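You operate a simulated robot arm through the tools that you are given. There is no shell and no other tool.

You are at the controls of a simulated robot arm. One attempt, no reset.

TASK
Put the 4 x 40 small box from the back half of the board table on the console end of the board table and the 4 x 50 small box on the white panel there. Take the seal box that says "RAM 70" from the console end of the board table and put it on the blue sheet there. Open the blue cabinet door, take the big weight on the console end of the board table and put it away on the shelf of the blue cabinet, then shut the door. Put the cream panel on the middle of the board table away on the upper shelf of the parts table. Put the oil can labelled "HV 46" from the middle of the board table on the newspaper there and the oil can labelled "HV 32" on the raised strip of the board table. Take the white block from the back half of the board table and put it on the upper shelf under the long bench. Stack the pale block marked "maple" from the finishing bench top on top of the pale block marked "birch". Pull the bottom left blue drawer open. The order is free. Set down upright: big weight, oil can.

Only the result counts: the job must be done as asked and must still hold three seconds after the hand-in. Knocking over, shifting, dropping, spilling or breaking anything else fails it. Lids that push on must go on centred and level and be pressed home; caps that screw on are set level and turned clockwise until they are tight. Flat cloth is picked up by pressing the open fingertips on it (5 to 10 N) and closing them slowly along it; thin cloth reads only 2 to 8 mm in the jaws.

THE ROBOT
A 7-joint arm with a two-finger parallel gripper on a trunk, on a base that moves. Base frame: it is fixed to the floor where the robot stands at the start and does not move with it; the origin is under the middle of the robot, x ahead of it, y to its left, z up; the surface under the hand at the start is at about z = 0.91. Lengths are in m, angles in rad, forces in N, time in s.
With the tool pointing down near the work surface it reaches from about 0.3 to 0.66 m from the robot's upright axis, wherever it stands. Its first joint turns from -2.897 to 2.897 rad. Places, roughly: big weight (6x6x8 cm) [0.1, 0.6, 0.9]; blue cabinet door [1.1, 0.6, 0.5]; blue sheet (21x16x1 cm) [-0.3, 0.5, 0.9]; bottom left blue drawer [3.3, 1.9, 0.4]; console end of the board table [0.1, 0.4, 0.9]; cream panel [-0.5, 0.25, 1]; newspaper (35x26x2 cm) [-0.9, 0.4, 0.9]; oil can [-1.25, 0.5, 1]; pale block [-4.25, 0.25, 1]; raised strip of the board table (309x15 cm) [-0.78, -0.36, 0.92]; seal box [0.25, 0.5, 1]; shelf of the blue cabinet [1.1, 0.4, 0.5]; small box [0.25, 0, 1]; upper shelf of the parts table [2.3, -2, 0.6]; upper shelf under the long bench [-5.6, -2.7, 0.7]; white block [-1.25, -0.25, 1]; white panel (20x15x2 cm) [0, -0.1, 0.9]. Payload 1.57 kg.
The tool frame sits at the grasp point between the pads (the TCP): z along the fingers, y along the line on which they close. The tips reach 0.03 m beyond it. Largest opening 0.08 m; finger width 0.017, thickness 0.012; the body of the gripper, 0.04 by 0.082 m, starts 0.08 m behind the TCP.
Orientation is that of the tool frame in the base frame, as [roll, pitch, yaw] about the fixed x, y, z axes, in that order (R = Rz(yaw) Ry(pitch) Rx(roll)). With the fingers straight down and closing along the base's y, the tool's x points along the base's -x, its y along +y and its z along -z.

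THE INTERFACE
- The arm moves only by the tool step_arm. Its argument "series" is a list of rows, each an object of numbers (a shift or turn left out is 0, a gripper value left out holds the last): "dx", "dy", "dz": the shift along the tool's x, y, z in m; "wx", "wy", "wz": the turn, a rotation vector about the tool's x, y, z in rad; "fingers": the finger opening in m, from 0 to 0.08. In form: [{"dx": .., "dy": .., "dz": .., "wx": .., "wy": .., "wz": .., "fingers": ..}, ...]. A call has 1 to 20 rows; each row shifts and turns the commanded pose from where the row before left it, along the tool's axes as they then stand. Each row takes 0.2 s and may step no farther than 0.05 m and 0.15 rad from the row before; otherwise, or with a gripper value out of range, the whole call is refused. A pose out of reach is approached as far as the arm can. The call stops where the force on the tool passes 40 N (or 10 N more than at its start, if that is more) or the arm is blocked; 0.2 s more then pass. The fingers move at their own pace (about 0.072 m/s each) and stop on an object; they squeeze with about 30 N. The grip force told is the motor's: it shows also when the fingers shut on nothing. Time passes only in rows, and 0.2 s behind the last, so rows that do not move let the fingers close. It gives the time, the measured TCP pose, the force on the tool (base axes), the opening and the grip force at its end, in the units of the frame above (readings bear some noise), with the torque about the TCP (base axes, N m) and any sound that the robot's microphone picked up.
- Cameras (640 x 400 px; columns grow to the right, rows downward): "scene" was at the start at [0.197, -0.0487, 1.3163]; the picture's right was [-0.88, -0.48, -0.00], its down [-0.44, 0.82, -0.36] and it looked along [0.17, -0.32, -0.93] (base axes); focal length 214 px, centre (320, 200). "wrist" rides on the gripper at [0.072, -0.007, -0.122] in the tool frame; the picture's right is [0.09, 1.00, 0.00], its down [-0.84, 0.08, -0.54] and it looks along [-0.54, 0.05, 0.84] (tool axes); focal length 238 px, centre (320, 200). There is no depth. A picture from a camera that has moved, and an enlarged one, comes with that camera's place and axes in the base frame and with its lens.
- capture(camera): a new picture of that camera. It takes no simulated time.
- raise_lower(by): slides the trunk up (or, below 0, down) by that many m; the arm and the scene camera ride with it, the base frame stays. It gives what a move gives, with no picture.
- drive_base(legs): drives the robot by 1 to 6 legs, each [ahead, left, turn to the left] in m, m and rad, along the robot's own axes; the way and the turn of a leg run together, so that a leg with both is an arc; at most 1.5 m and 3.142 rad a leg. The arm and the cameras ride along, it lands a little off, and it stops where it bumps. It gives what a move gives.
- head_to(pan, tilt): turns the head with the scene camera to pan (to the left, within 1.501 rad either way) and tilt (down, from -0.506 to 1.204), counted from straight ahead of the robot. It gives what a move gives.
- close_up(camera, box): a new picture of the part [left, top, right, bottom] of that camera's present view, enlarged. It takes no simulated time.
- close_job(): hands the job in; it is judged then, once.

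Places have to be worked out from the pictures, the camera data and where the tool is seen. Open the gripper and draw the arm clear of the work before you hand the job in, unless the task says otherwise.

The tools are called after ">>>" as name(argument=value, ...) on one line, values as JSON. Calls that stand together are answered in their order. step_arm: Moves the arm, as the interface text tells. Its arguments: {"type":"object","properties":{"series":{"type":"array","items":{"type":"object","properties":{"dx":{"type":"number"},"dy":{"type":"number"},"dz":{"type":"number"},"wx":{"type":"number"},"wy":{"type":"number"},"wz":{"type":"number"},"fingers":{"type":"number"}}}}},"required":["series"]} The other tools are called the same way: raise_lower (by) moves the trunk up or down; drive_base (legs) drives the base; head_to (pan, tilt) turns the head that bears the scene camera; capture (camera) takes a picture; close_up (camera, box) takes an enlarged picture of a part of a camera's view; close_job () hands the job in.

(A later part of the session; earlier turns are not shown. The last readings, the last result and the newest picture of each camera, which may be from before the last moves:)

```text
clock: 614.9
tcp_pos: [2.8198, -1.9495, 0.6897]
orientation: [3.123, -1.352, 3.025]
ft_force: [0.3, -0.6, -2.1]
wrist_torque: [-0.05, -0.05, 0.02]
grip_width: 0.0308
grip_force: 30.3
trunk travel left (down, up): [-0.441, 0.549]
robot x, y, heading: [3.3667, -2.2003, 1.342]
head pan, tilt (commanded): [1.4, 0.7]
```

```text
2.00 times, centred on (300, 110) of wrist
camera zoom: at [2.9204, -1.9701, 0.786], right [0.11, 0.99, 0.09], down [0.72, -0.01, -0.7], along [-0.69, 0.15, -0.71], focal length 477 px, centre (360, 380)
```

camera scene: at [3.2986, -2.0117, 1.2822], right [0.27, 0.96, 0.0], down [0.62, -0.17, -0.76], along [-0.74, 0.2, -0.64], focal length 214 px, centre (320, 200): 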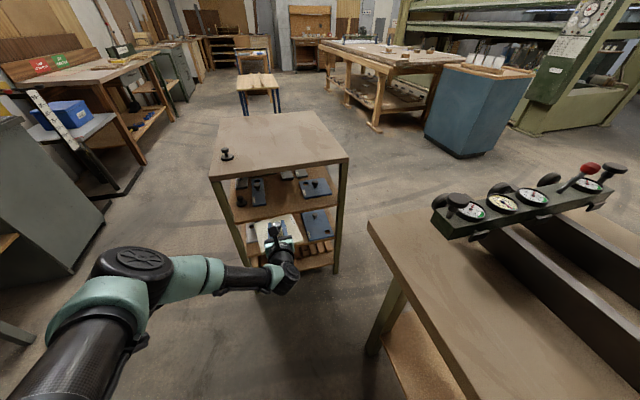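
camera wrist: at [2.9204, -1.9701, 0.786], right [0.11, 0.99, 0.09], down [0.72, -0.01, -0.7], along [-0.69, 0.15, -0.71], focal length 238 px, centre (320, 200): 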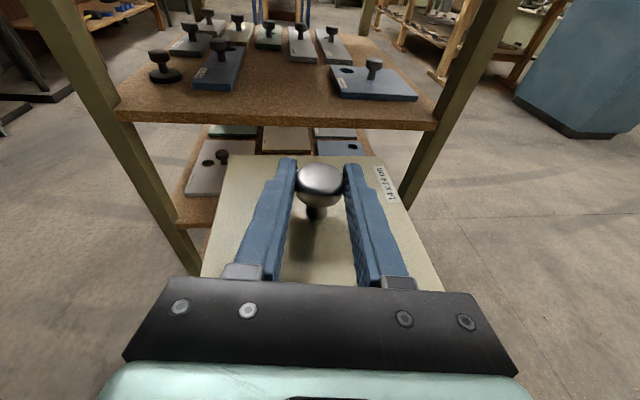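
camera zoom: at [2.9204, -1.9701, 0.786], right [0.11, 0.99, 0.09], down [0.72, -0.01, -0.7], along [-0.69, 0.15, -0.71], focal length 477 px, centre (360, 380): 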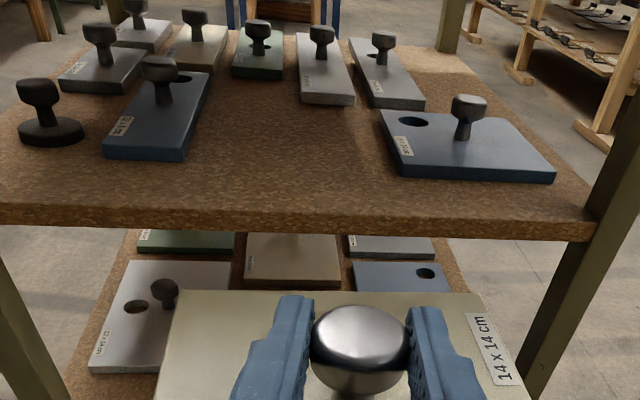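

Free width is y ∈ (-2.047, -1.875); I target the panel centre at (2.49, -1.961). I drive in part way first.

>>> drive_base(legs=[[-0.0454, 0.1332, 0]])

>>> capture(camera="wrist")

>>> capture(camera="scene")

```text
clock: 616.2
tcp_pos: [2.6802, -1.9633, 0.6892]
orientation: [3.124, -1.351, 3.028]
ft_force: [0.2, -0.4, -2.9]
wrist_torque: [-0.02, -0.04, -0.01]
grip_width: 0.0309
grip_force: 29.8
trunk travel left (down, up): [-0.441, 0.549]
robot x, y, heading: [3.2265, -2.2171, 1.34]
head pan, tilt (commanded): [1.4, 0.7]
```

```text
taken
camera wrist: at [2.7808, -1.9844, 0.7857], right [0.11, 0.99, 0.09], down [0.72, -0.01, -0.7], along [-0.69, 0.15, -0.71], focal length 238 px, centre (320, 200)
```

wrist: 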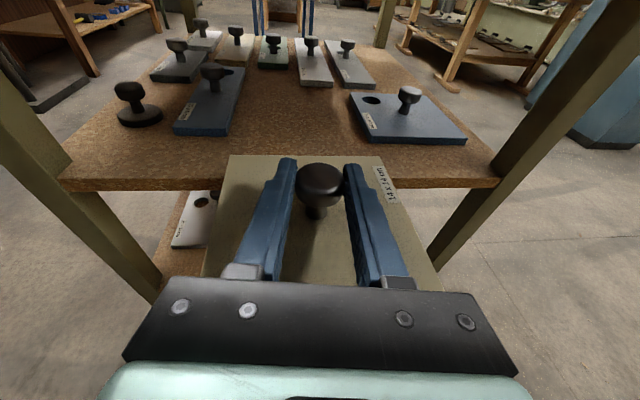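

```text
taken
camera scene: at [3.1836, -2.0195, 1.2182], right [0.39, 0.92, 0.0], down [0.59, -0.25, -0.76], along [-0.7, 0.3, -0.64], focal length 214 px, centre (320, 200)
```

scene: 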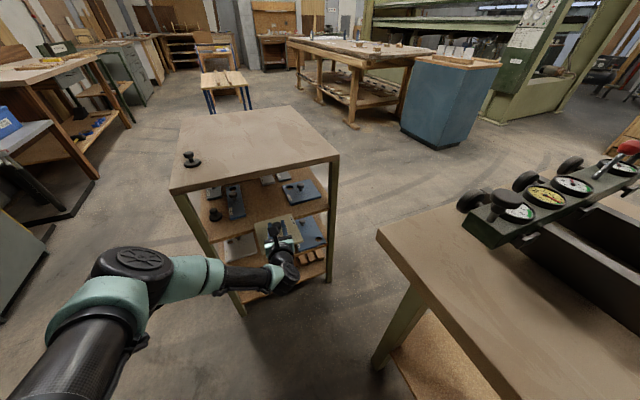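

>>> drive_base(legs=[[-0.0206, 0.0872, 0]])

>>> capture(camera="wrist")

```text
clock: 617.3
tcp_pos: [2.5901, -1.965, 0.6886]
orientation: [3.124, -1.352, 3.026]
ft_force: [-0.6, 0.4, -2.1]
wrist_torque: [0.02, -0.03, -0.01]
grip_width: 0.0307
grip_force: 30.1
trunk travel left (down, up): [-0.441, 0.549]
robot x, y, heading: [3.1352, -2.2178, 1.346]
head pan, tilt (commanded): [1.4, 0.7]
```

```text
taken
camera wrist: at [2.691, -1.9849, 0.7856], right [0.11, 0.99, 0.09], down [0.72, -0.01, -0.7], along [-0.69, 0.15, -0.71], focal length 238 px, centre (320, 200)
```

wrist: 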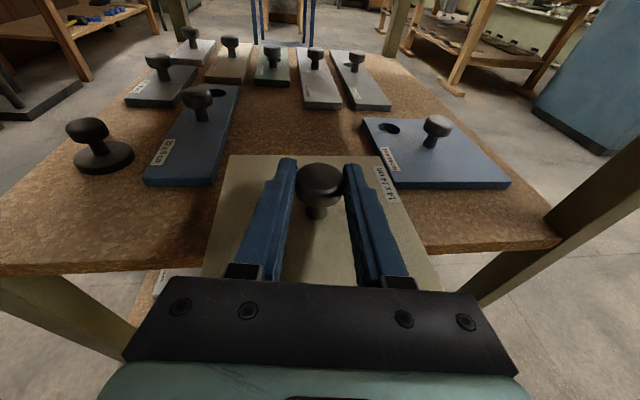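

>>> drive_base(legs=[[-0.019, 0.0872, 0]])

>>> capture(camera="wrist")

>>> close_up(camera="scene", box=[140, 90, 360, 300])

```text
clock: 618.4
tcp_pos: [2.502, -1.9645, 0.6881]
orientation: [3.121, -1.351, 3.026]
ft_force: [-0.6, 0.0, -2.5]
wrist_torque: [0.02, 0.03, -0.01]
grip_width: 0.0306
grip_force: 30.2
trunk travel left (down, up): [-0.441, 0.549]
robot x, y, heading: [3.047, -2.2172, 1.346]
head pan, tilt (commanded): [1.4, 0.7]
```

```text
taken
camera wrist: at [2.6018, -1.9837, 0.7856], right [0.11, 0.99, 0.09], down [0.72, -0.01, -0.7], along [-0.69, 0.15, -0.71], focal length 238 px, centre (320, 200)
```

wrist: 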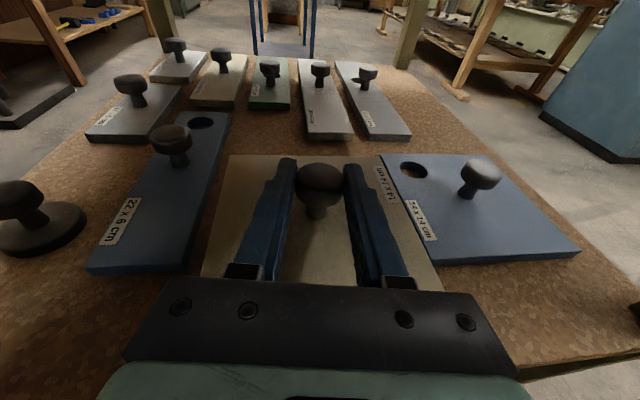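

```text
1.90 times, centred on (250, 195) of scene
camera zoom: at [3.0045, -2.0186, 1.2182], right [0.39, 0.92, 0.0], down [0.59, -0.25, -0.76], along [-0.7, 0.3, -0.64], focal length 408 px, centre (453, 210)
```

zoom: 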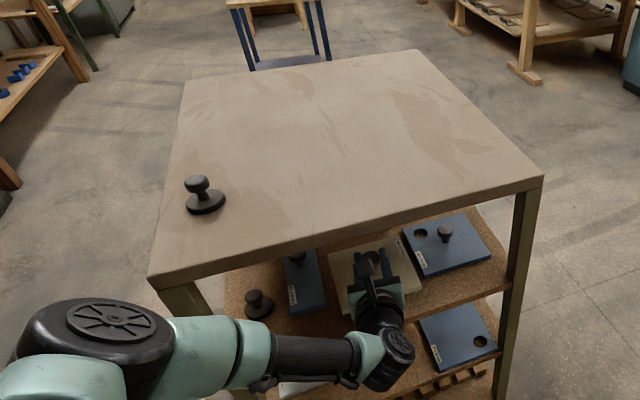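

Clearances look good on both sides (≈1.3–1.6 cm). I lower gently to contact.

>>> step_arm(series=[{"dx": -0.0078, "dz": 0.0017}, {}])

>>> step_arm(series=[{"dx": -0.0029, "dz": 0.0006}, {}])

>>> step_arm(series=[{"dx": -0.0029, "dz": 0.0006}, {}])

>>> step_arm(series=[{"dx": -0.002, "dz": 0.0004}, {}])

```text
clock: 619.0
tcp_pos: [2.501, -1.9632, 0.6798]
orientation: [3.122, -1.35, 3.027]
ft_force: [-0.6, 0.5, -1.5]
wrist_torque: [-0.01, -0.02, -0.01]
grip_width: 0.0308
grip_force: 29.9
trunk travel left (down, up): [-0.441, 0.549]
robot x, y, heading: [3.0474, -2.22, 1.345]
head pan, tilt (commanded): [1.4, 0.7]
```

```text
clock: 619.6
tcp_pos: [2.501, -1.9632, 0.6771]
orientation: [3.124, -1.352, 3.027]
ft_force: [0.5, 0.0, -2.1]
wrist_torque: [-0.01, -0.03, -0.01]
grip_width: 0.0309
grip_force: 29.6
trunk travel left (down, up): [-0.441, 0.549]
robot x, y, heading: [3.0456, -2.2147, 1.347]
head pan, tilt (commanded): [1.4, 0.7]
```

```text
clock: 620.2
tcp_pos: [2.501, -1.9637, 0.674]
orientation: [3.125, -1.35, 3.027]
ft_force: [-0.7, 0.2, -2.5]
wrist_torque: [-0.02, -0.04, -0.02]
grip_width: 0.0305
grip_force: 29.5
trunk travel left (down, up): [-0.441, 0.549]
robot x, y, heading: [3.0447, -2.2196, 1.348]
head pan, tilt (commanded): [1.4, 0.7]
```

```text
clock: 620.8
tcp_pos: [2.5002, -1.9635, 0.6728]
orientation: [3.125, -1.351, 3.026]
ft_force: [0.6, 0.0, -1.4]
wrist_torque: [0.03, -0.05, -0.01]
grip_width: 0.0307
grip_force: 29.9
trunk travel left (down, up): [-0.441, 0.549]
robot x, y, heading: [3.0423, -2.2177, 1.343]
head pan, tilt (commanded): [1.4, 0.7]
```

>>> step_arm(series=[{"dx": -0.002, "dz": 0.0004}, {}])

>>> step_arm(series=[{"dx": -0.002, "dz": 0.0004}, {}])

>>> step_arm(series=[{"dx": -0.002, "dz": 0.0004}, {}])

```text
clock: 621.4
tcp_pos: [2.5019, -1.9632, 0.6719]
orientation: [3.125, -1.352, 3.025]
ft_force: [0.0, -0.1, -1.2]
wrist_torque: [0.02, -0.03, -0.01]
grip_width: 0.0307
grip_force: 29.9
trunk travel left (down, up): [-0.441, 0.549]
robot x, y, heading: [3.0396, -2.2171, 1.346]
head pan, tilt (commanded): [1.4, 0.7]
```

```text
clock: 622.0
tcp_pos: [2.5023, -1.9636, 0.6683]
orientation: [3.125, -1.352, 3.027]
ft_force: [0.5, 0.2, -1.6]
wrist_torque: [-0.04, -0.07, 0.0]
grip_width: 0.0309
grip_force: 29.5
trunk travel left (down, up): [-0.441, 0.549]
robot x, y, heading: [3.0463, -2.2184, 1.346]
head pan, tilt (commanded): [1.4, 0.7]
```

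```text
clock: 622.6
tcp_pos: [2.5017, -1.9644, 0.6669]
orientation: [3.125, -1.351, 3.027]
ft_force: [0.5, -0.4, -2.4]
wrist_torque: [-0.02, -0.04, -0.03]
grip_width: 0.0312
grip_force: 30.9
trunk travel left (down, up): [-0.441, 0.549]
robot x, y, heading: [3.0467, -2.2181, 1.347]
head pan, tilt (commanded): [1.4, 0.7]
```

>>> step_arm(series=[{"dx": -0.002, "dz": 0.0004}, {}])

>>> step_arm(series=[{"dx": -0.002, "dz": 0.0004}, {}])

>>> step_arm(series=[{"dx": -0.002, "dz": 0.0004}, {}])

```text
clock: 623.2
tcp_pos: [2.5021, -1.9633, 0.6642]
orientation: [3.126, -1.351, 3.027]
ft_force: [-0.2, 0.4, -2.4]
wrist_torque: [-0.01, -0.03, -0.02]
grip_width: 0.031
grip_force: 30.1
trunk travel left (down, up): [-0.441, 0.549]
robot x, y, heading: [3.046, -2.2172, 1.349]
head pan, tilt (commanded): [1.4, 0.7]
```

```text
clock: 623.8
tcp_pos: [2.5021, -1.9646, 0.6647]
orientation: [3.121, -1.355, 3.028]
ft_force: [1.0, 0.3, 7.6]
wrist_torque: [-0.06, -0.63, -0.02]
grip_width: 0.0307
grip_force: 29.6
trunk travel left (down, up): [-0.441, 0.549]
robot x, y, heading: [3.0468, -2.2175, 1.343]
head pan, tilt (commanded): [1.4, 0.7]
```

```text
clock: 624.4
tcp_pos: [2.5013, -1.9638, 0.6635]
orientation: [3.12, -1.358, 3.03]
ft_force: [3.2, 2.4, 19.2]
wrist_torque: [0.05, -0.03, -0.05]
grip_width: 0.0308
grip_force: 30.1
trunk travel left (down, up): [-0.441, 0.549]
robot x, y, heading: [3.0453, -2.2216, 1.342]
head pan, tilt (commanded): [1.4, 0.7]
```

Contact (shelf ≈ 0.623). I ease up, open, and retreat straight along the tool's axis.

>>> step_arm(series=[{"dx": 0.0015, "dz": -0.0003}, {"fingers": 0.055}, {"fingers": 0.055}, {"dx": 0.003, "dz": -0.0006}, {}])

>>> drive_base(legs=[[0.0133, -0.119, 0]])

>>> capture(camera="wrist")

```text
clock: 625.6
tcp_pos: [2.5022, -1.9642, 0.6642]
orientation: [3.124, -1.354, 3.027]
ft_force: [-0.4, -0.2, -1.1]
wrist_torque: [0.04, -0.03, 0.0]
grip_width: 0.055
grip_force: 0.0
trunk travel left (down, up): [-0.441, 0.549]
robot x, y, heading: [3.0445, -2.2155, 1.347]
head pan, tilt (commanded): [1.4, 0.7]
```

```text
clock: 626.8
tcp_pos: [2.6205, -1.9764, 0.6656]
orientation: [3.122, -1.351, 3.027]
ft_force: [0.1, 0.2, 0.5]
wrist_torque: [-0.01, -0.01, 0.04]
grip_width: 0.0549
grip_force: 0.0
trunk travel left (down, up): [-0.441, 0.549]
robot x, y, heading: [3.1632, -2.231, 1.343]
head pan, tilt (commanded): [1.4, 0.7]
```

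```text
taken
camera wrist: at [2.7205, -1.9972, 0.7624], right [0.11, 0.99, 0.09], down [0.72, -0.01, -0.7], along [-0.69, 0.15, -0.71], focal length 238 px, centre (320, 200)
```

wrist: 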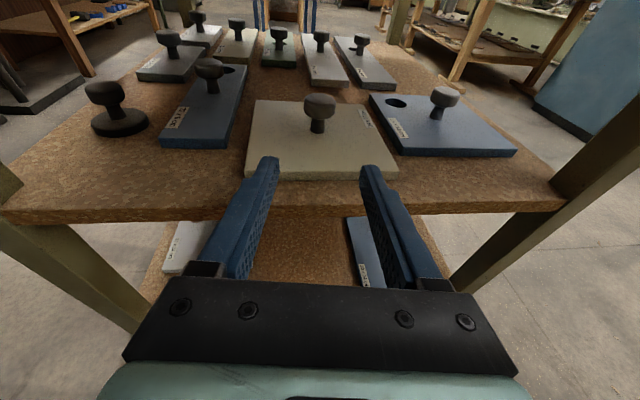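

The cream panel lies flat on the upper shelf. Next the drawer. I back away, raise the trunk, and take the known way around the parts table toward the workbench with the blue drawers.

>>> drive_base(legs=[[0.03, -0.2, 0]])

>>> raise_lower(by=0.45)

>>> drive_base(legs=[[0, 0, 0.228], [-0.4, 0.25, 0], [-0.1, 1.0, 0], [0, 0.5, 0], [1.45, 0.05, 0], [0.7, -0.35, 0]])

>>> head_to(pan=-0.6, tilt=0.4)

>>> capture(camera="scene")

```text
clock: 628.4
tcp_pos: [2.8204, -1.9908, 0.6654]
orientation: [3.123, -1.351, 3.024]
ft_force: [0.0, -0.2, -0.7]
wrist_torque: [0.01, -0.03, -0.01]
grip_width: 0.0551
grip_force: 0.2
trunk travel left (down, up): [-0.441, 0.549]
robot x, y, heading: [3.3643, -2.2469, 1.341]
head pan, tilt (commanded): [1.4, 0.7]
```

```text
refused: 0.45 is not a number from -0.4 to 0.4
```

```text
clock: 650.1
tcp_pos: [1.2964, -0.4924, 0.6647]
orientation: [3.124, -1.351, -3.023]
ft_force: [0.1, -0.7, 0.2]
wrist_torque: [-0.01, 0.02, 0.0]
grip_width: 0.0548
grip_force: 0.1
trunk travel left (down, up): [-0.441, 0.549]
robot x, y, heading: [1.8832, -0.6179, 1.578]
head pan, tilt (commanded): [1.4, 0.7]
```

```text
clock: 652.0
tcp_pos: [1.2968, -0.4925, 0.664]
orientation: [3.124, -1.352, -3.021]
ft_force: [0.8, -0.5, 0.0]
wrist_torque: [0.02, -0.01, 0.01]
grip_width: 0.0548
grip_force: 0.1
trunk travel left (down, up): [-0.441, 0.549]
robot x, y, heading: [1.8859, -0.6163, 1.577]
head pan, tilt (commanded): [-0.6, 0.4]
```

```text
taken
camera scene: at [1.9346, -0.3664, 1.2451], right [0.83, -0.56, 0.0], down [-0.22, -0.32, -0.92], along [0.51, 0.76, -0.39], focal length 214 px, centre (320, 200)
```

scene: 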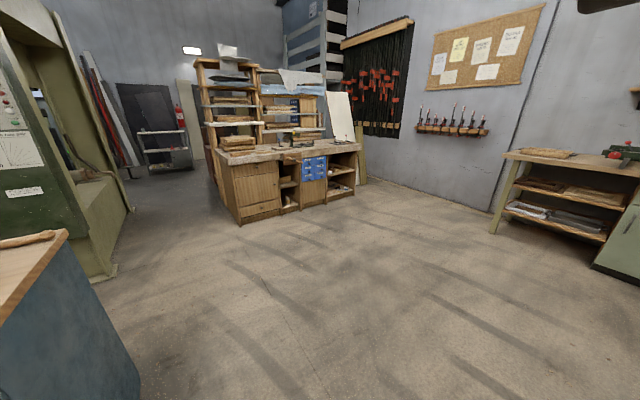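

The raise was refused (too big a step), so that drive happened low, but it completed without any bump. I raise the trunk now, and zoom in on the blue drawers.

>>> raise_lower(by=0.3)

>>> close_up(camera="scene", box=[210, 120, 380, 250])

>>> head_to(pan=0.5, tilt=0.6)

>>> capture(camera="scene")

```text
clock: 655.0
tcp_pos: [1.2955, -0.4919, 0.9652]
orientation: [3.123, -1.351, -3.024]
ft_force: [-0.5, 0.6, -0.3]
wrist_torque: [0.01, -0.02, 0.02]
grip_width: 0.055
grip_force: 0.0
trunk travel left (down, up): [-0.741, 0.249]
robot x, y, heading: [1.884, -0.6146, 1.577]
head pan, tilt (commanded): [-0.6, 0.4]
```

```text
3.08 times, centred on (295, 185) of scene
camera zoom: at [1.9347, -0.3665, 1.5451], right [0.83, -0.56, 0.0], down [-0.22, -0.32, -0.92], along [0.51, 0.76, -0.39], focal length 660 px, centre (397, 246)
```

zoom: 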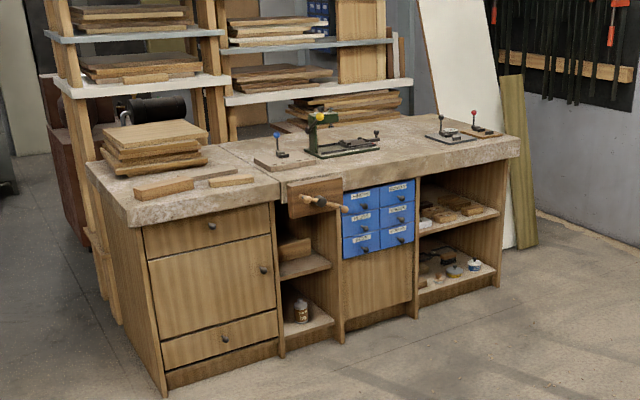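

```text
clock: 656.3
tcp_pos: [1.2965, -0.493, 0.9648]
orientation: [3.124, -1.351, -3.022]
ft_force: [0.7, 0.2, 0.2]
wrist_torque: [-0.01, -0.02, -0.02]
grip_width: 0.055
grip_force: 0.1
trunk travel left (down, up): [-0.741, 0.249]
robot x, y, heading: [1.887, -0.6126, 1.583]
head pan, tilt (commanded): [0.499, 0.6]
```

```text
taken
camera scene: at [1.8401, -0.366, 1.5269], right [0.87, 0.49, 0.0], down [0.27, -0.49, -0.83], along [-0.4, 0.72, -0.56], focal length 214 px, centre (320, 200)
```

scene: 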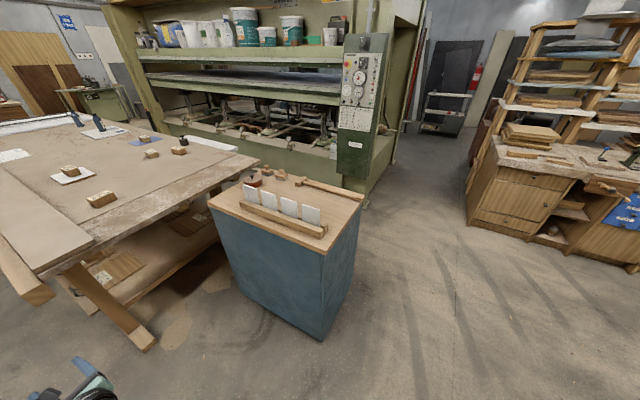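

The drawer unit: 2 columns x 3 rows in the bench front (facing -y, y ≈ 1.9); the bottom-left drawer's knob is near (3.285, 1.88, 0.43). I drive in front of it and turn so my left side faces the bench.

>>> drive_base(legs=[[0.9, -0.6, 0], [0.6, -0.58, 0], [0, 0, -1.58]])

>>> head_to(pan=1.4, tilt=0.6)

>>> capture(camera="scene")

>>> capture(camera="wrist")

```text
clock: 669.7
tcp_pos: [3.1604, 1.4893, 0.9652]
orientation: [3.12, -1.352, 1.716]
ft_force: [0.7, -0.1, 1.1]
wrist_torque: [-0.02, 0.0, -0.01]
grip_width: 0.0547
grip_force: 0.1
trunk travel left (down, up): [-0.741, 0.249]
robot x, y, heading: [3.0497, 0.8974, 0.032]
head pan, tilt (commanded): [0.499, 0.6]
```

```text
clock: 670.9
tcp_pos: [3.1596, 1.4895, 0.9644]
orientation: [3.123, -1.351, 1.716]
ft_force: [0.8, 0.3, 0.8]
wrist_torque: [-0.01, -0.03, 0.0]
grip_width: 0.0552
grip_force: 0.1
trunk travel left (down, up): [-0.741, 0.249]
robot x, y, heading: [3.0519, 0.8996, 0.032]
head pan, tilt (commanded): [1.4, 0.6]
```

```text
taken
camera scene: at [3.2357, 0.9927, 1.5269], right [0.99, -0.14, 0.0], down [-0.08, -0.56, -0.83], along [0.11, 0.82, -0.56], focal length 214 px, centre (320, 200)
```

scene: 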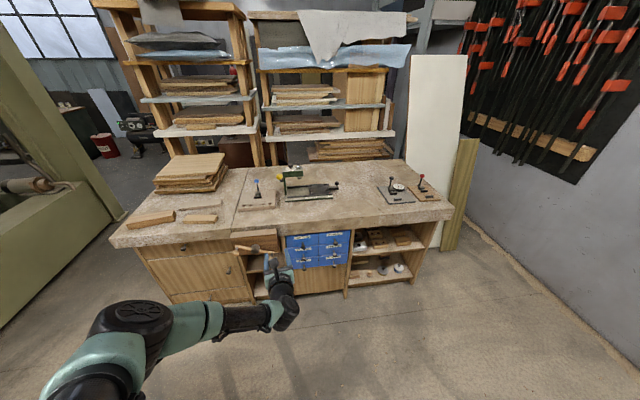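

```text
taken
camera wrist: at [3.1651, 1.3865, 1.0621], right [0.98, 0.15, 0.09], down [0.17, -0.7, -0.7], along [-0.04, 0.7, -0.71], focal length 238 px, centre (320, 200)
```

wrist: 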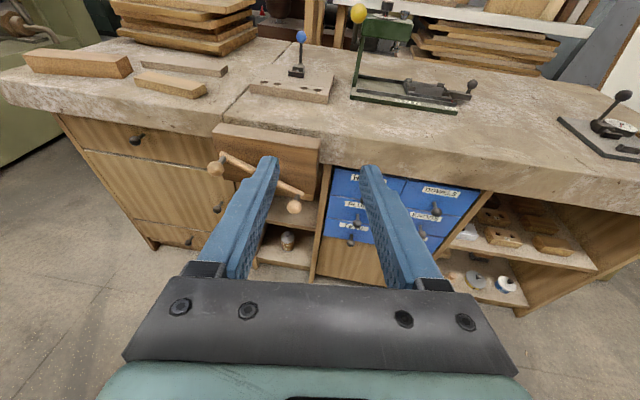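

I lower the trunk to bring the hand near the drawer's height, then look again.

>>> raise_lower(by=-0.4)

>>> raise_lower(by=-0.08)

>>> capture(camera="wrist")

>>> close_up(camera="scene", box=[200, 170, 400, 330])

```text
clock: 674.8
tcp_pos: [3.1608, 1.4879, 0.5646]
orientation: [3.123, -1.351, 1.717]
ft_force: [-0.6, 0.8, 0.7]
wrist_torque: [-0.02, -0.01, 0.03]
grip_width: 0.0552
grip_force: 0.2
trunk travel left (down, up): [-0.341, 0.649]
robot x, y, heading: [3.05, 0.9035, 0.039]
head pan, tilt (commanded): [1.4, 0.6]
```

```text
clock: 675.9
tcp_pos: [3.1592, 1.489, 0.4839]
orientation: [3.122, -1.351, 1.716]
ft_force: [0.5, 0.5, -0.9]
wrist_torque: [0.01, 0.01, 0.03]
grip_width: 0.0551
grip_force: 0.1
trunk travel left (down, up): [-0.261, 0.729]
robot x, y, heading: [3.052, 0.8975, 0.032]
head pan, tilt (commanded): [1.4, 0.6]
```

```text
taken
camera wrist: at [3.165, 1.3865, 0.5821], right [0.98, 0.15, 0.09], down [0.17, -0.7, -0.7], along [-0.04, 0.7, -0.71], focal length 238 px, centre (320, 200)
```

wrist: 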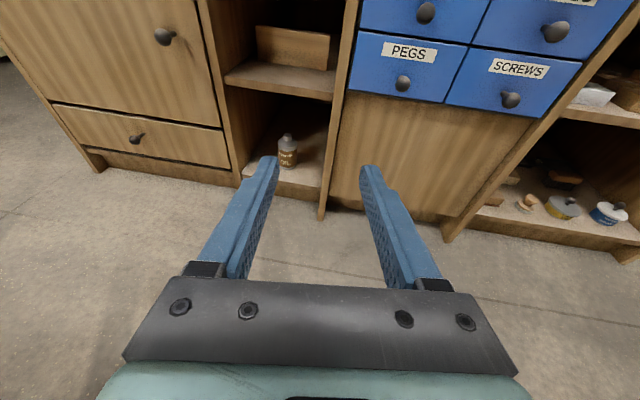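

```text
2.50 times, centred on (300, 250) of scene
camera zoom: at [3.2356, 0.9927, 1.0469], right [0.99, -0.14, 0.0], down [-0.08, -0.56, -0.83], along [0.11, 0.82, -0.56], focal length 536 px, centre (370, 75)
```

zoom: 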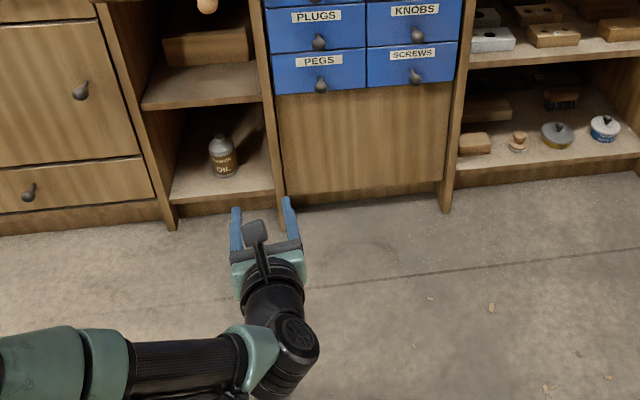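

The bottom-left drawer is PEGS; its knob is at about (3.258, 1.842, 0.444). I turn the base slightly so the hand points straight at it, and set the height.

>>> drive_base(legs=[[0, 0, -0.145]])

>>> raise_lower(by=-0.037)

>>> capture(camera="wrist")

```text
clock: 677.0
tcp_pos: [3.2452, 1.4671, 0.4852]
orientation: [3.122, -1.351, 1.57]
ft_force: [-0.4, 0.5, 0.4]
wrist_torque: [0.0, -0.03, 0.04]
grip_width: 0.055
grip_force: 0.1
trunk travel left (down, up): [-0.261, 0.729]
robot x, y, heading: [3.0503, 0.8988, -0.114]
head pan, tilt (commanded): [1.4, 0.6]
```

```text
clock: 677.8
tcp_pos: [3.2451, 1.4672, 0.4479]
orientation: [3.124, -1.351, 1.568]
ft_force: [0.5, 0.0, 0.6]
wrist_torque: [-0.02, 0.02, 0.03]
grip_width: 0.0553
grip_force: 0.1
trunk travel left (down, up): [-0.224, 0.766]
robot x, y, heading: [3.0499, 0.8995, -0.116]
head pan, tilt (commanded): [1.4, 0.6]
```

```text
taken
camera wrist: at [3.2347, 1.365, 0.545], right [1.0, 0.0, 0.09], down [0.07, -0.71, -0.7], along [0.07, 0.7, -0.71], focal length 238 px, centre (320, 200)
```

wrist: 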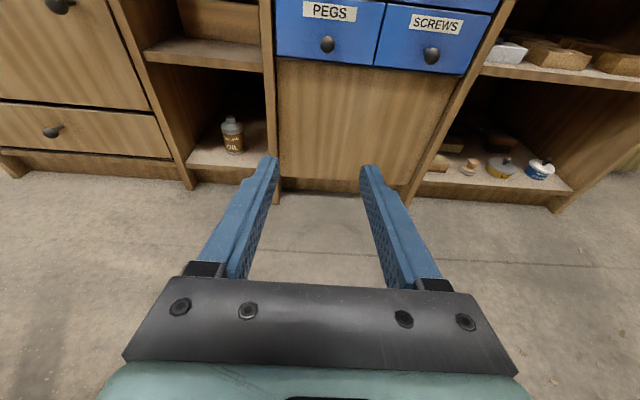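

Aligned: knob at x ≈ 3.257, z ≈ 0.444. I drive toward it, stopping short first.

>>> drive_base(legs=[[-0.02, 0.2796, 0]])

>>> capture(camera="wrist")

>>> capture(camera="scene")

```text
clock: 679.7
tcp_pos: [3.2582, 1.7434, 0.4477]
orientation: [3.121, -1.352, 1.567]
ft_force: [0.5, -0.3, -0.7]
wrist_torque: [0.0, 0.02, 0.01]
grip_width: 0.0547
grip_force: 0.0
trunk travel left (down, up): [-0.224, 0.766]
robot x, y, heading: [3.0674, 1.1769, -0.116]
head pan, tilt (commanded): [1.4, 0.6]
```

```text
taken
camera wrist: at [3.2485, 1.6407, 0.5451], right [1.0, 0.0, 0.09], down [0.06, -0.71, -0.7], along [0.07, 0.7, -0.71], focal length 238 px, centre (320, 200)
```

wrist: 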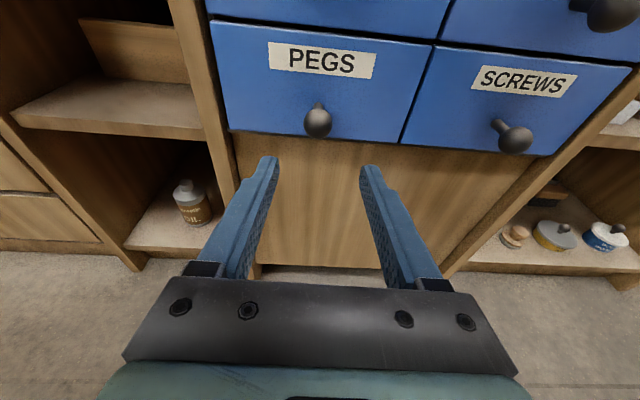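

```text
taken
camera scene: at [3.2593, 1.2408, 1.0099], right [0.96, -0.28, 0.0], down [-0.16, -0.54, -0.83], along [0.23, 0.79, -0.56], focal length 214 px, centre (320, 200)
```

scene: 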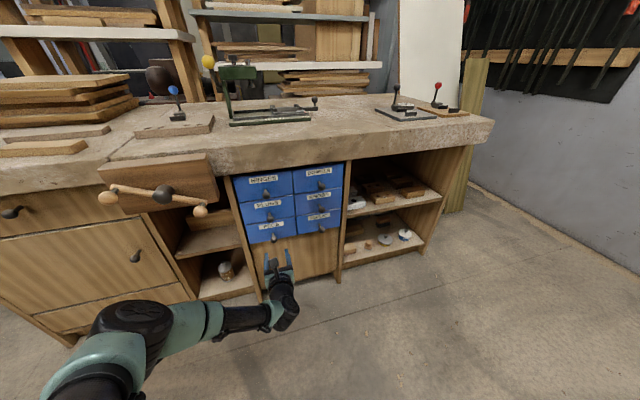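

The knob is straight ahead. I drive the last 8 cm and close on it.

>>> drive_base(legs=[[-0.0115, 0.081, 0]])

>>> capture(camera="wrist")

```text
clock: 680.8
tcp_pos: [3.257, 1.8262, 0.4478]
orientation: [3.123, -1.35, 1.565]
ft_force: [0.1, 0.0, 0.3]
wrist_torque: [0.05, 0.0, -0.01]
grip_width: 0.0552
grip_force: 0.0
trunk travel left (down, up): [-0.224, 0.766]
robot x, y, heading: [3.0622, 1.2588, -0.114]
head pan, tilt (commanded): [1.4, 0.6]
```

```text
taken
camera wrist: at [3.2465, 1.7233, 0.5451], right [1.0, 0.0, 0.09], down [0.06, -0.71, -0.7], along [0.07, 0.7, -0.71], focal length 238 px, centre (320, 200)
```

wrist: 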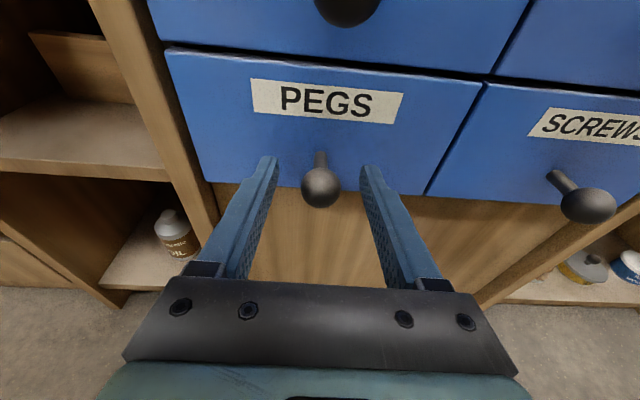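

The knob ball is exactly at the grasp point. I close and pull gently.

>>> step_arm(series=[{"fingers": 0.0}, {"fingers": 0.0}, {"fingers": 0.0}, {"fingers": 0.0}])

>>> drive_base(legs=[[0.0046, -0.04, 0]])

>>> capture(camera="wrist")

```text
clock: 681.8
tcp_pos: [3.2572, 1.826, 0.4473]
orientation: [3.12, -1.352, 1.566]
ft_force: [4.5, 0.9, 0.1]
wrist_torque: [-0.02, -0.06, 0.01]
grip_width: 0.0254
grip_force: 36.1
trunk travel left (down, up): [-0.224, 0.766]
robot x, y, heading: [3.0633, 1.2585, -0.117]
head pan, tilt (commanded): [1.4, 0.6]
```

```text
clock: 682.7
tcp_pos: [3.2572, 1.7862, 0.4469]
orientation: [3.122, -1.351, 1.565]
ft_force: [7.9, -0.2, 0.7]
wrist_torque: [-0.05, -0.03, -0.09]
grip_width: 0.0251
grip_force: 37.1
trunk travel left (down, up): [-0.224, 0.766]
robot x, y, heading: [3.0631, 1.2191, -0.118]
head pan, tilt (commanded): [1.4, 0.6]
```

```text
taken
camera wrist: at [3.247, 1.6829, 0.5451], right [1.0, -0.01, 0.09], down [0.06, -0.71, -0.7], along [0.07, 0.7, -0.71], focal length 238 px, centre (320, 200)
```

wrist: 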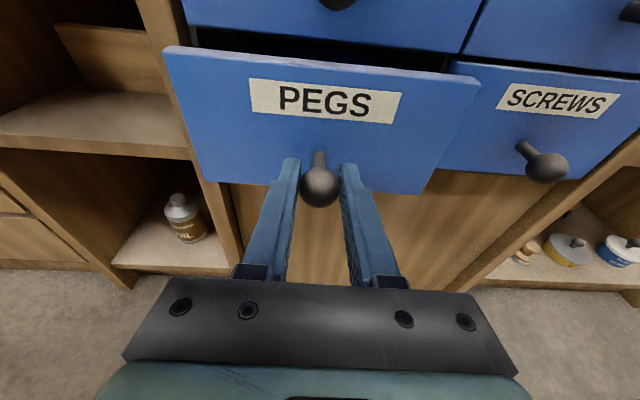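

It's opening. I pull further.

>>> drive_base(legs=[[0.0115, -0.1, 0]])

>>> drive_base(legs=[[0.0046, -0.04, 0]])

>>> capture(camera="wrist")

>>> capture(camera="scene")

```text
clock: 683.8
tcp_pos: [3.2575, 1.685, 0.4483]
orientation: [3.121, -1.35, 1.565]
ft_force: [1.8, -0.3, 0.4]
wrist_torque: [-0.15, -0.01, -0.01]
grip_width: 0.0251
grip_force: 37.0
trunk travel left (down, up): [-0.224, 0.766]
robot x, y, heading: [3.0617, 1.1195, -0.116]
head pan, tilt (commanded): [1.4, 0.6]
```

```text
clock: 684.7
tcp_pos: [3.2569, 1.6448, 0.4484]
orientation: [3.12, -1.352, 1.566]
ft_force: [2.0, 3.0, 1.9]
wrist_torque: [0.2, 0.03, 0.01]
grip_width: 0.0252
grip_force: 37.3
trunk travel left (down, up): [-0.224, 0.766]
robot x, y, heading: [3.0617, 1.0751, -0.114]
head pan, tilt (commanded): [1.4, 0.6]
```

```text
taken
camera wrist: at [3.2469, 1.5419, 0.5455], right [1.0, -0.01, 0.09], down [0.06, -0.71, -0.7], along [0.07, 0.7, -0.71], focal length 238 px, centre (320, 200)
```

wrist: 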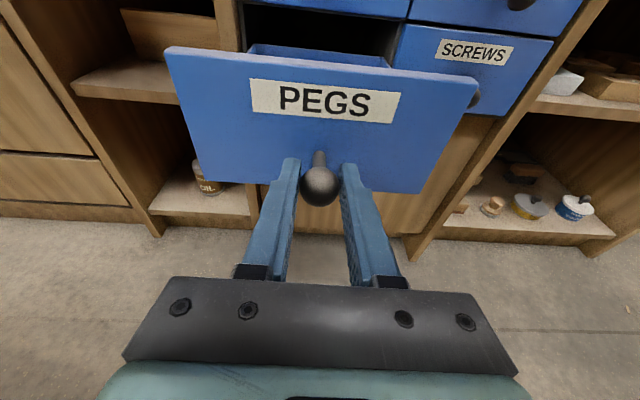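

```text
taken
camera scene: at [3.2568, 1.1424, 1.01], right [0.96, -0.28, 0.0], down [-0.16, -0.54, -0.83], along [0.23, 0.79, -0.56], focal length 214 px, centre (320, 200)
```

scene: 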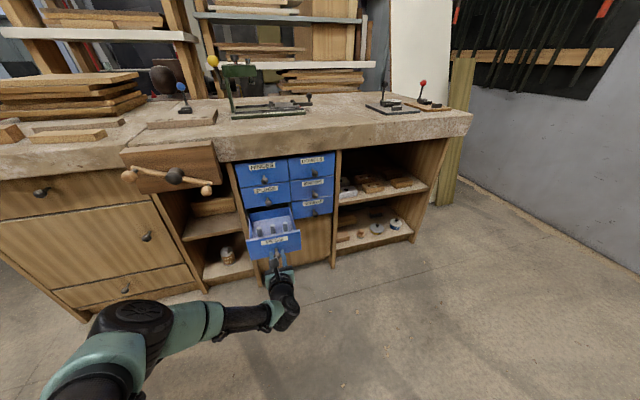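

The drawer is open about 18 cm. I release the knob and back away.

>>> step_arm(series=[{"fingers": 0.05}, {"fingers": 0.06}, {}])

>>> drive_base(legs=[[0.012, -0.1, 0], [0, -0.3, 0]])

>>> capture(camera="scene")

```text
clock: 685.5
tcp_pos: [3.2571, 1.6448, 0.4494]
orientation: [3.122, -1.351, 1.564]
ft_force: [0.3, -0.4, -0.6]
wrist_torque: [-0.01, -0.01, -0.05]
grip_width: 0.0601
grip_force: 0.1
trunk travel left (down, up): [-0.224, 0.766]
robot x, y, heading: [3.0644, 1.078, -0.118]
head pan, tilt (commanded): [1.4, 0.6]
```

```text
clock: 688.3
tcp_pos: [3.2225, 1.2476, 0.4481]
orientation: [3.122, -1.349, 1.566]
ft_force: [-0.2, -0.4, 0.2]
wrist_torque: [-0.01, 0.0, -0.02]
grip_width: 0.0599
grip_force: 0.0
trunk travel left (down, up): [-0.224, 0.766]
robot x, y, heading: [3.0286, 0.6768, -0.117]
head pan, tilt (commanded): [1.4, 0.6]
```

```text
taken
camera scene: at [3.2223, 0.7446, 1.0099], right [0.96, -0.28, 0.0], down [-0.16, -0.54, -0.83], along [0.23, 0.79, -0.56], focal length 214 px, centre (320, 200)
```

scene: 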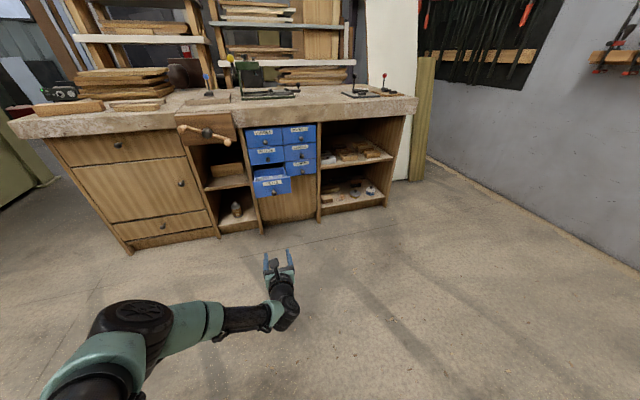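

The drawer is open. Now I go look at the blue cabinet's door side (+y): raise, drive to about (2.1, 1.1) and turn to face -x.

>>> raise_lower(by=0.4)

>>> drive_base(legs=[[0, 0, 1.63], [0, 0, 1.63], [0.9, -0.4, 0]])

>>> head_to(pan=0.6, tilt=0.5)

>>> capture(camera="scene")

```text
clock: 692.1
tcp_pos: [3.2223, 1.2461, 0.8481]
orientation: [3.12, -1.351, 1.567]
ft_force: [-0.1, -0.2, 0.5]
wrist_torque: [0.0, 0.01, 0.01]
grip_width: 0.0604
grip_force: 0.0
trunk travel left (down, up): [-0.624, 0.366]
robot x, y, heading: [3.0269, 0.6802, -0.114]
head pan, tilt (commanded): [1.4, 0.6]
```

```text
clock: 705.2
tcp_pos: [2.0074, 0.4738, 0.8478]
orientation: [3.121, -1.352, -1.44]
ft_force: [-0.8, 0.7, 0.5]
wrist_torque: [0.0, 0.02, -0.01]
grip_width: 0.0596
grip_force: 0.0
trunk travel left (down, up): [-0.624, 0.366]
robot x, y, heading: [2.1214, 1.0609, -3.122]
head pan, tilt (commanded): [1.4, 0.6]
```

```text
clock: 706.3
tcp_pos: [2.0077, 0.4721, 0.8482]
orientation: [3.119, -1.35, -1.438]
ft_force: [-0.2, -0.2, 0.4]
wrist_torque: [0.0, -0.03, 0.02]
grip_width: 0.0599
grip_force: 0.1
trunk travel left (down, up): [-0.624, 0.366]
robot x, y, heading: [2.1217, 1.059, -3.12]
head pan, tilt (commanded): [0.6, 0.499]
```

```text
taken
camera scene: at [1.8789, 1.0059, 1.419], right [-0.58, 0.81, 0.0], down [0.39, 0.28, -0.88], along [-0.71, -0.51, -0.48], focal length 214 px, centre (320, 200)
```

scene: 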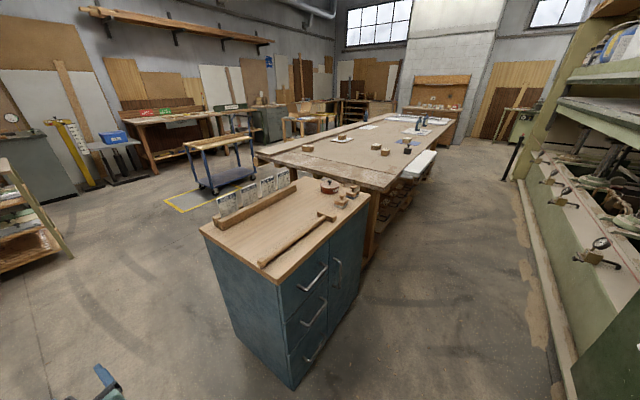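

The cabinet's +y face has three drawers on the left and a door with a vertical handle on the right (hinge toward -x), with plenty of room in front. I zoom in.

>>> close_up(camera="scene", box=[190, 170, 390, 395])

```text
1.78 times, centred on (290, 282) of scene
camera zoom: at [1.8789, 1.0059, 1.419], right [-0.58, 0.81, 0.0], down [0.39, 0.28, -0.88], along [-0.71, -0.51, -0.48], focal length 381 px, centre (373, 53)
```

zoom: 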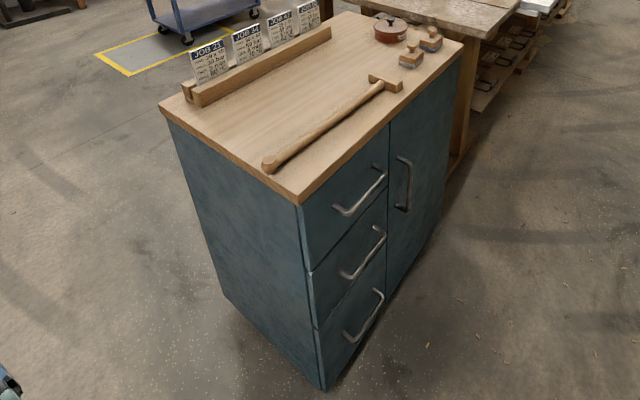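

Door: x ≈ 0.85–1.20, vertical handle near x ≈ 1.19, z ≈ 0.43–0.68. I drive in front of it, lower the hand to handle height and look closely.

>>> drive_base(legs=[[0, -0.3, -0.02], [0.81, 0, 0]])

>>> raise_lower(by=-0.28)

>>> capture(camera="wrist")

>>> head_to(pan=1.4, tilt=0.6)

>>> capture(camera="scene")

```text
clock: 711.0
tcp_pos: [1.4453, 0.7781, 0.8477]
orientation: [3.061, -1.345, -1.415]
ft_force: [0.0, 0.5, -0.4]
wrist_torque: [-0.01, 0.02, -0.01]
grip_width: 0.06
grip_force: 0.0
trunk travel left (down, up): [-0.624, 0.366]
robot x, y, heading: [1.5735, 1.3636, 3.134]
head pan, tilt (commanded): [0.6, 0.499]
stopped in leg 2: the robot was blocked; the commanded pose is now the measured one
```

```text
clock: 713.8
tcp_pos: [1.444, 0.778, 0.5674]
orientation: [3.041, -1.344, -1.392]
ft_force: [0.0, -0.1, 0.7]
wrist_torque: [0.0, -0.02, 0.04]
grip_width: 0.0601
grip_force: 0.0
trunk travel left (down, up): [-0.344, 0.646]
robot x, y, heading: [1.5725, 1.3598, 3.135]
head pan, tilt (commanded): [0.6, 0.499]
```

```text
taken
camera wrist: at [1.4436, 0.8811, 0.6651], right [-0.99, -0.1, 0.11], down [-0.15, 0.71, -0.69], along [-0.01, -0.7, -0.71], focal length 238 px, centre (320, 200)
```

wrist: 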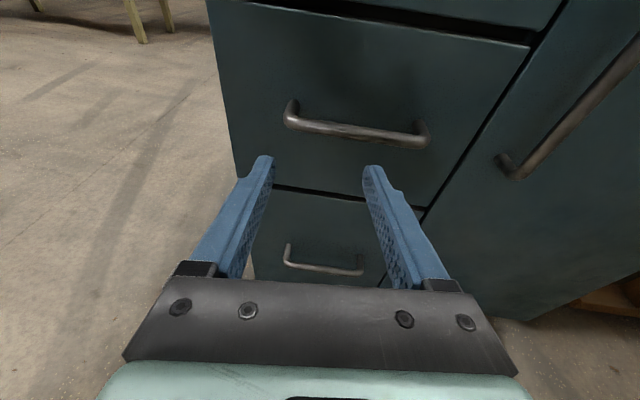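

```text
clock: 714.9
tcp_pos: [1.4425, 0.778, 0.5681]
orientation: [3.041, -1.343, -1.392]
ft_force: [-0.6, 0.2, -0.1]
wrist_torque: [0.0, 0.01, 0.01]
grip_width: 0.0601
grip_force: 0.0
trunk travel left (down, up): [-0.344, 0.646]
robot x, y, heading: [1.5726, 1.3633, 3.134]
head pan, tilt (commanded): [1.4, 0.6]
```

```text
taken
camera scene: at [1.4016, 1.275, 1.1324], right [-0.98, 0.18, 0.02], down [0.09, 0.56, -0.82], along [-0.16, -0.81, -0.56], focal length 214 px, centre (320, 200)
```

scene: 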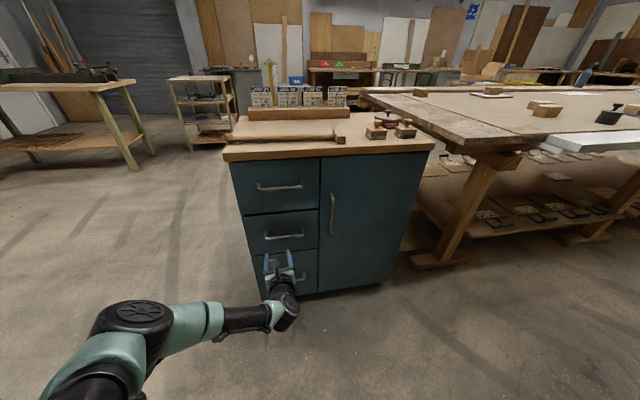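

I'm blocked going further in -x; I look ahead and around to see what stands there.

>>> head_to(pan=0.2, tilt=0.6)

>>> capture(camera="scene")

>>> head_to(pan=-0.9, tilt=0.6)

>>> capture(camera="scene")

```text
clock: 716.3
tcp_pos: [1.4432, 0.7775, 0.5676]
orientation: [3.041, -1.344, -1.393]
ft_force: [-0.3, 0.4, 0.0]
wrist_torque: [-0.04, 0.02, -0.03]
grip_width: 0.0601
grip_force: 0.0
trunk travel left (down, up): [-0.344, 0.646]
robot x, y, heading: [1.5721, 1.3663, 3.133]
head pan, tilt (commanded): [0.201, 0.6]
```

```text
taken
camera scene: at [1.3307, 1.3451, 1.1339], right [-0.19, 0.98, 0.01], down [0.54, 0.11, -0.83], along [-0.82, -0.16, -0.55], focal length 214 px, centre (320, 200)
```

scene: 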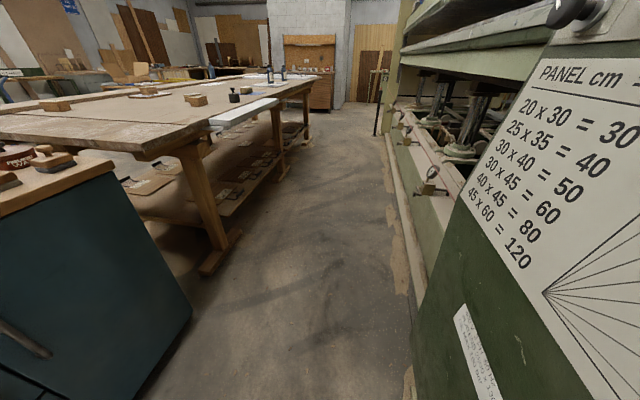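

```text
clock: 717.7
tcp_pos: [1.4437, 0.7768, 0.5671]
orientation: [3.04, -1.344, -1.393]
ft_force: [-0.3, -1.0, 0.7]
wrist_torque: [0.01, 0.04, 0.03]
grip_width: 0.0599
grip_force: 0.1
trunk travel left (down, up): [-0.344, 0.646]
robot x, y, heading: [1.573, 1.3607, 3.133]
head pan, tilt (commanded): [-0.901, 0.6]
```

```text
taken
camera scene: at [1.363, 1.4318, 1.1338], right [0.79, 0.62, -0.01], down [0.33, -0.44, -0.83], along [-0.52, 0.65, -0.55], focal length 214 px, centre (320, 200)
```

scene: 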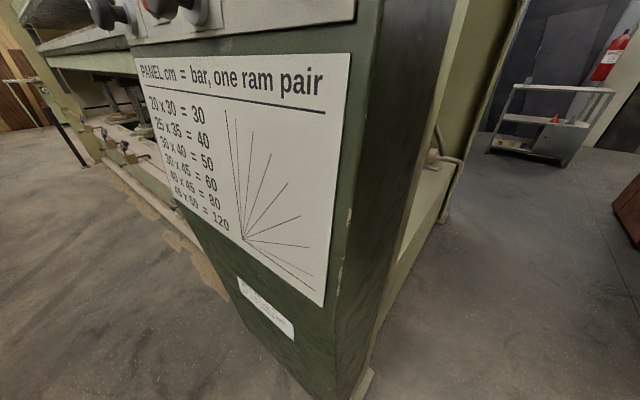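

The tall press console blocks that side. I'll approach the door diagonally from the +x/+y side instead: back off to about (1.9, 1.2) and turn to heading 135° so the hand points toward (-x, -y).

>>> drive_base(legs=[[-0.33, 0.16, 0], [0, 0, -0.778]])

>>> raise_lower(by=0.03)

>>> capture(camera="wrist")

>>> head_to(pan=1.4, tilt=0.6)

>>> capture(camera="scene")

```text
clock: 722.0
tcp_pos: [1.3939, 0.877, 0.5675]
orientation: [3.116, -1.35, -2.242]
ft_force: [-0.1, -0.1, 0.3]
wrist_torque: [-0.02, -0.02, 0.01]
grip_width: 0.06
grip_force: 0.1
trunk travel left (down, up): [-0.344, 0.646]
robot x, y, heading: [1.9046, 1.1994, 2.36]
head pan, tilt (commanded): [-0.901, 0.6]
```

```text
clock: 722.8
tcp_pos: [1.3954, 0.8766, 0.5967]
orientation: [3.115, -1.349, -2.241]
ft_force: [0.3, -0.5, 0.0]
wrist_torque: [-0.02, -0.01, 0.0]
grip_width: 0.06
grip_force: 0.2
trunk travel left (down, up): [-0.374, 0.616]
robot x, y, heading: [1.8979, 1.2007, 2.361]
head pan, tilt (commanded): [-0.901, 0.6]
```

```text
taken
camera wrist: at [1.4661, 0.9526, 0.6947], right [-0.78, 0.62, 0.1], down [0.39, 0.6, -0.7], along [-0.49, -0.5, -0.71], focal length 238 px, centre (320, 200)
```

wrist: 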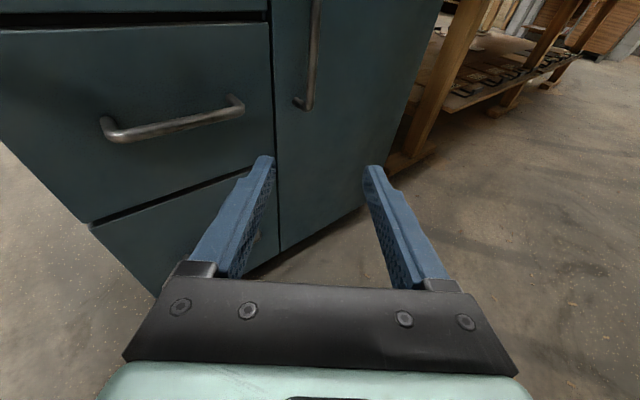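

```text
clock: 724.9
tcp_pos: [1.3949, 0.8783, 0.5975]
orientation: [3.116, -1.349, -2.243]
ft_force: [0.0, -0.5, -0.6]
wrist_torque: [-0.02, 0.02, 0.03]
grip_width: 0.0602
grip_force: 0.1
trunk travel left (down, up): [-0.374, 0.616]
robot x, y, heading: [1.9026, 1.201, 2.359]
head pan, tilt (commanded): [1.4, 0.6]
```

```text
taken
camera scene: at [1.7075, 1.2707, 1.1599], right [-0.58, 0.82, 0.0], down [0.46, 0.33, -0.83], along [-0.67, -0.48, -0.56], focal length 214 px, centre (320, 200)
```

scene: 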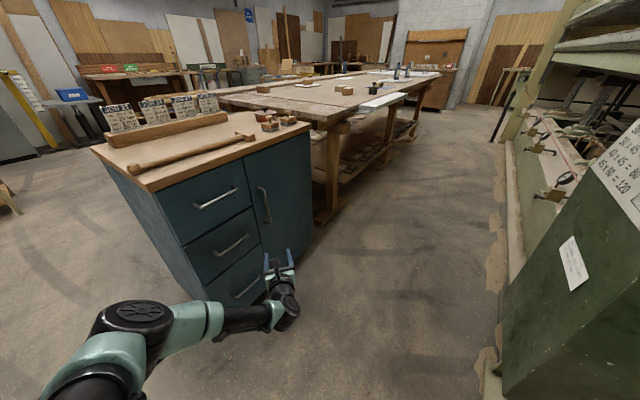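

The handle bar is at about (1.21, 0.625), z 0.50–0.69. I drive diagonally toward it, stopping ~10 cm short to check.

>>> drive_base(legs=[[-0.0376, 0.1976, 0]])

>>> capture(camera="wrist")

>>> capture(camera="scene")

```text
clock: 726.5
tcp_pos: [1.281, 0.7117, 0.5983]
orientation: [3.116, -1.35, -2.242]
ft_force: [0.2, -0.7, 0.0]
wrist_torque: [-0.02, -0.01, 0.06]
grip_width: 0.0601
grip_force: 0.0
trunk travel left (down, up): [-0.374, 0.616]
robot x, y, heading: [1.7886, 1.035, 2.356]
head pan, tilt (commanded): [1.4, 0.6]
```

```text
taken
camera wrist: at [1.3523, 0.7867, 0.6946], right [-0.78, 0.62, 0.1], down [0.4, 0.6, -0.7], along [-0.49, -0.5, -0.71], focal length 238 px, centre (320, 200)
```

wrist: 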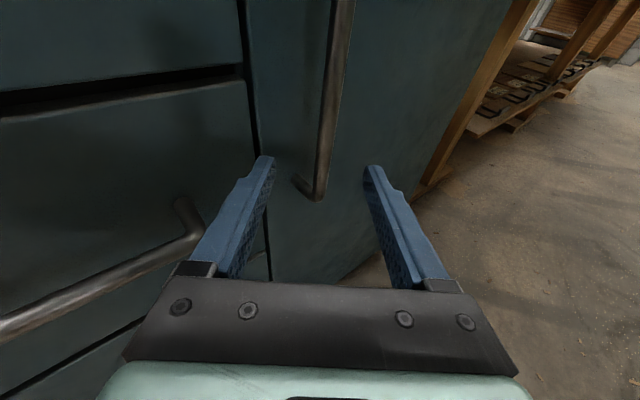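

```text
taken
camera scene: at [1.5941, 1.1043, 1.1599], right [-0.58, 0.82, 0.0], down [0.46, 0.33, -0.82], along [-0.67, -0.48, -0.57], focal length 214 px, centre (320, 200)
```

scene: 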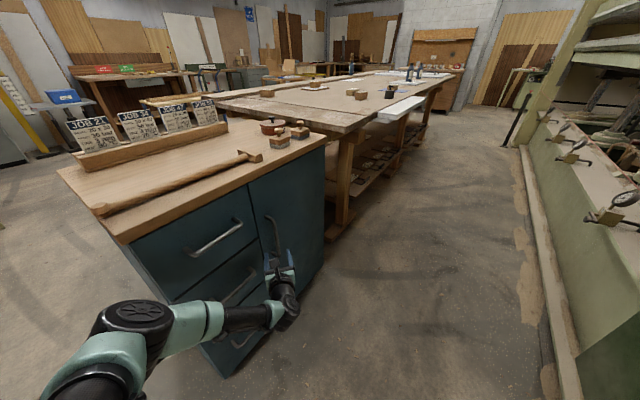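

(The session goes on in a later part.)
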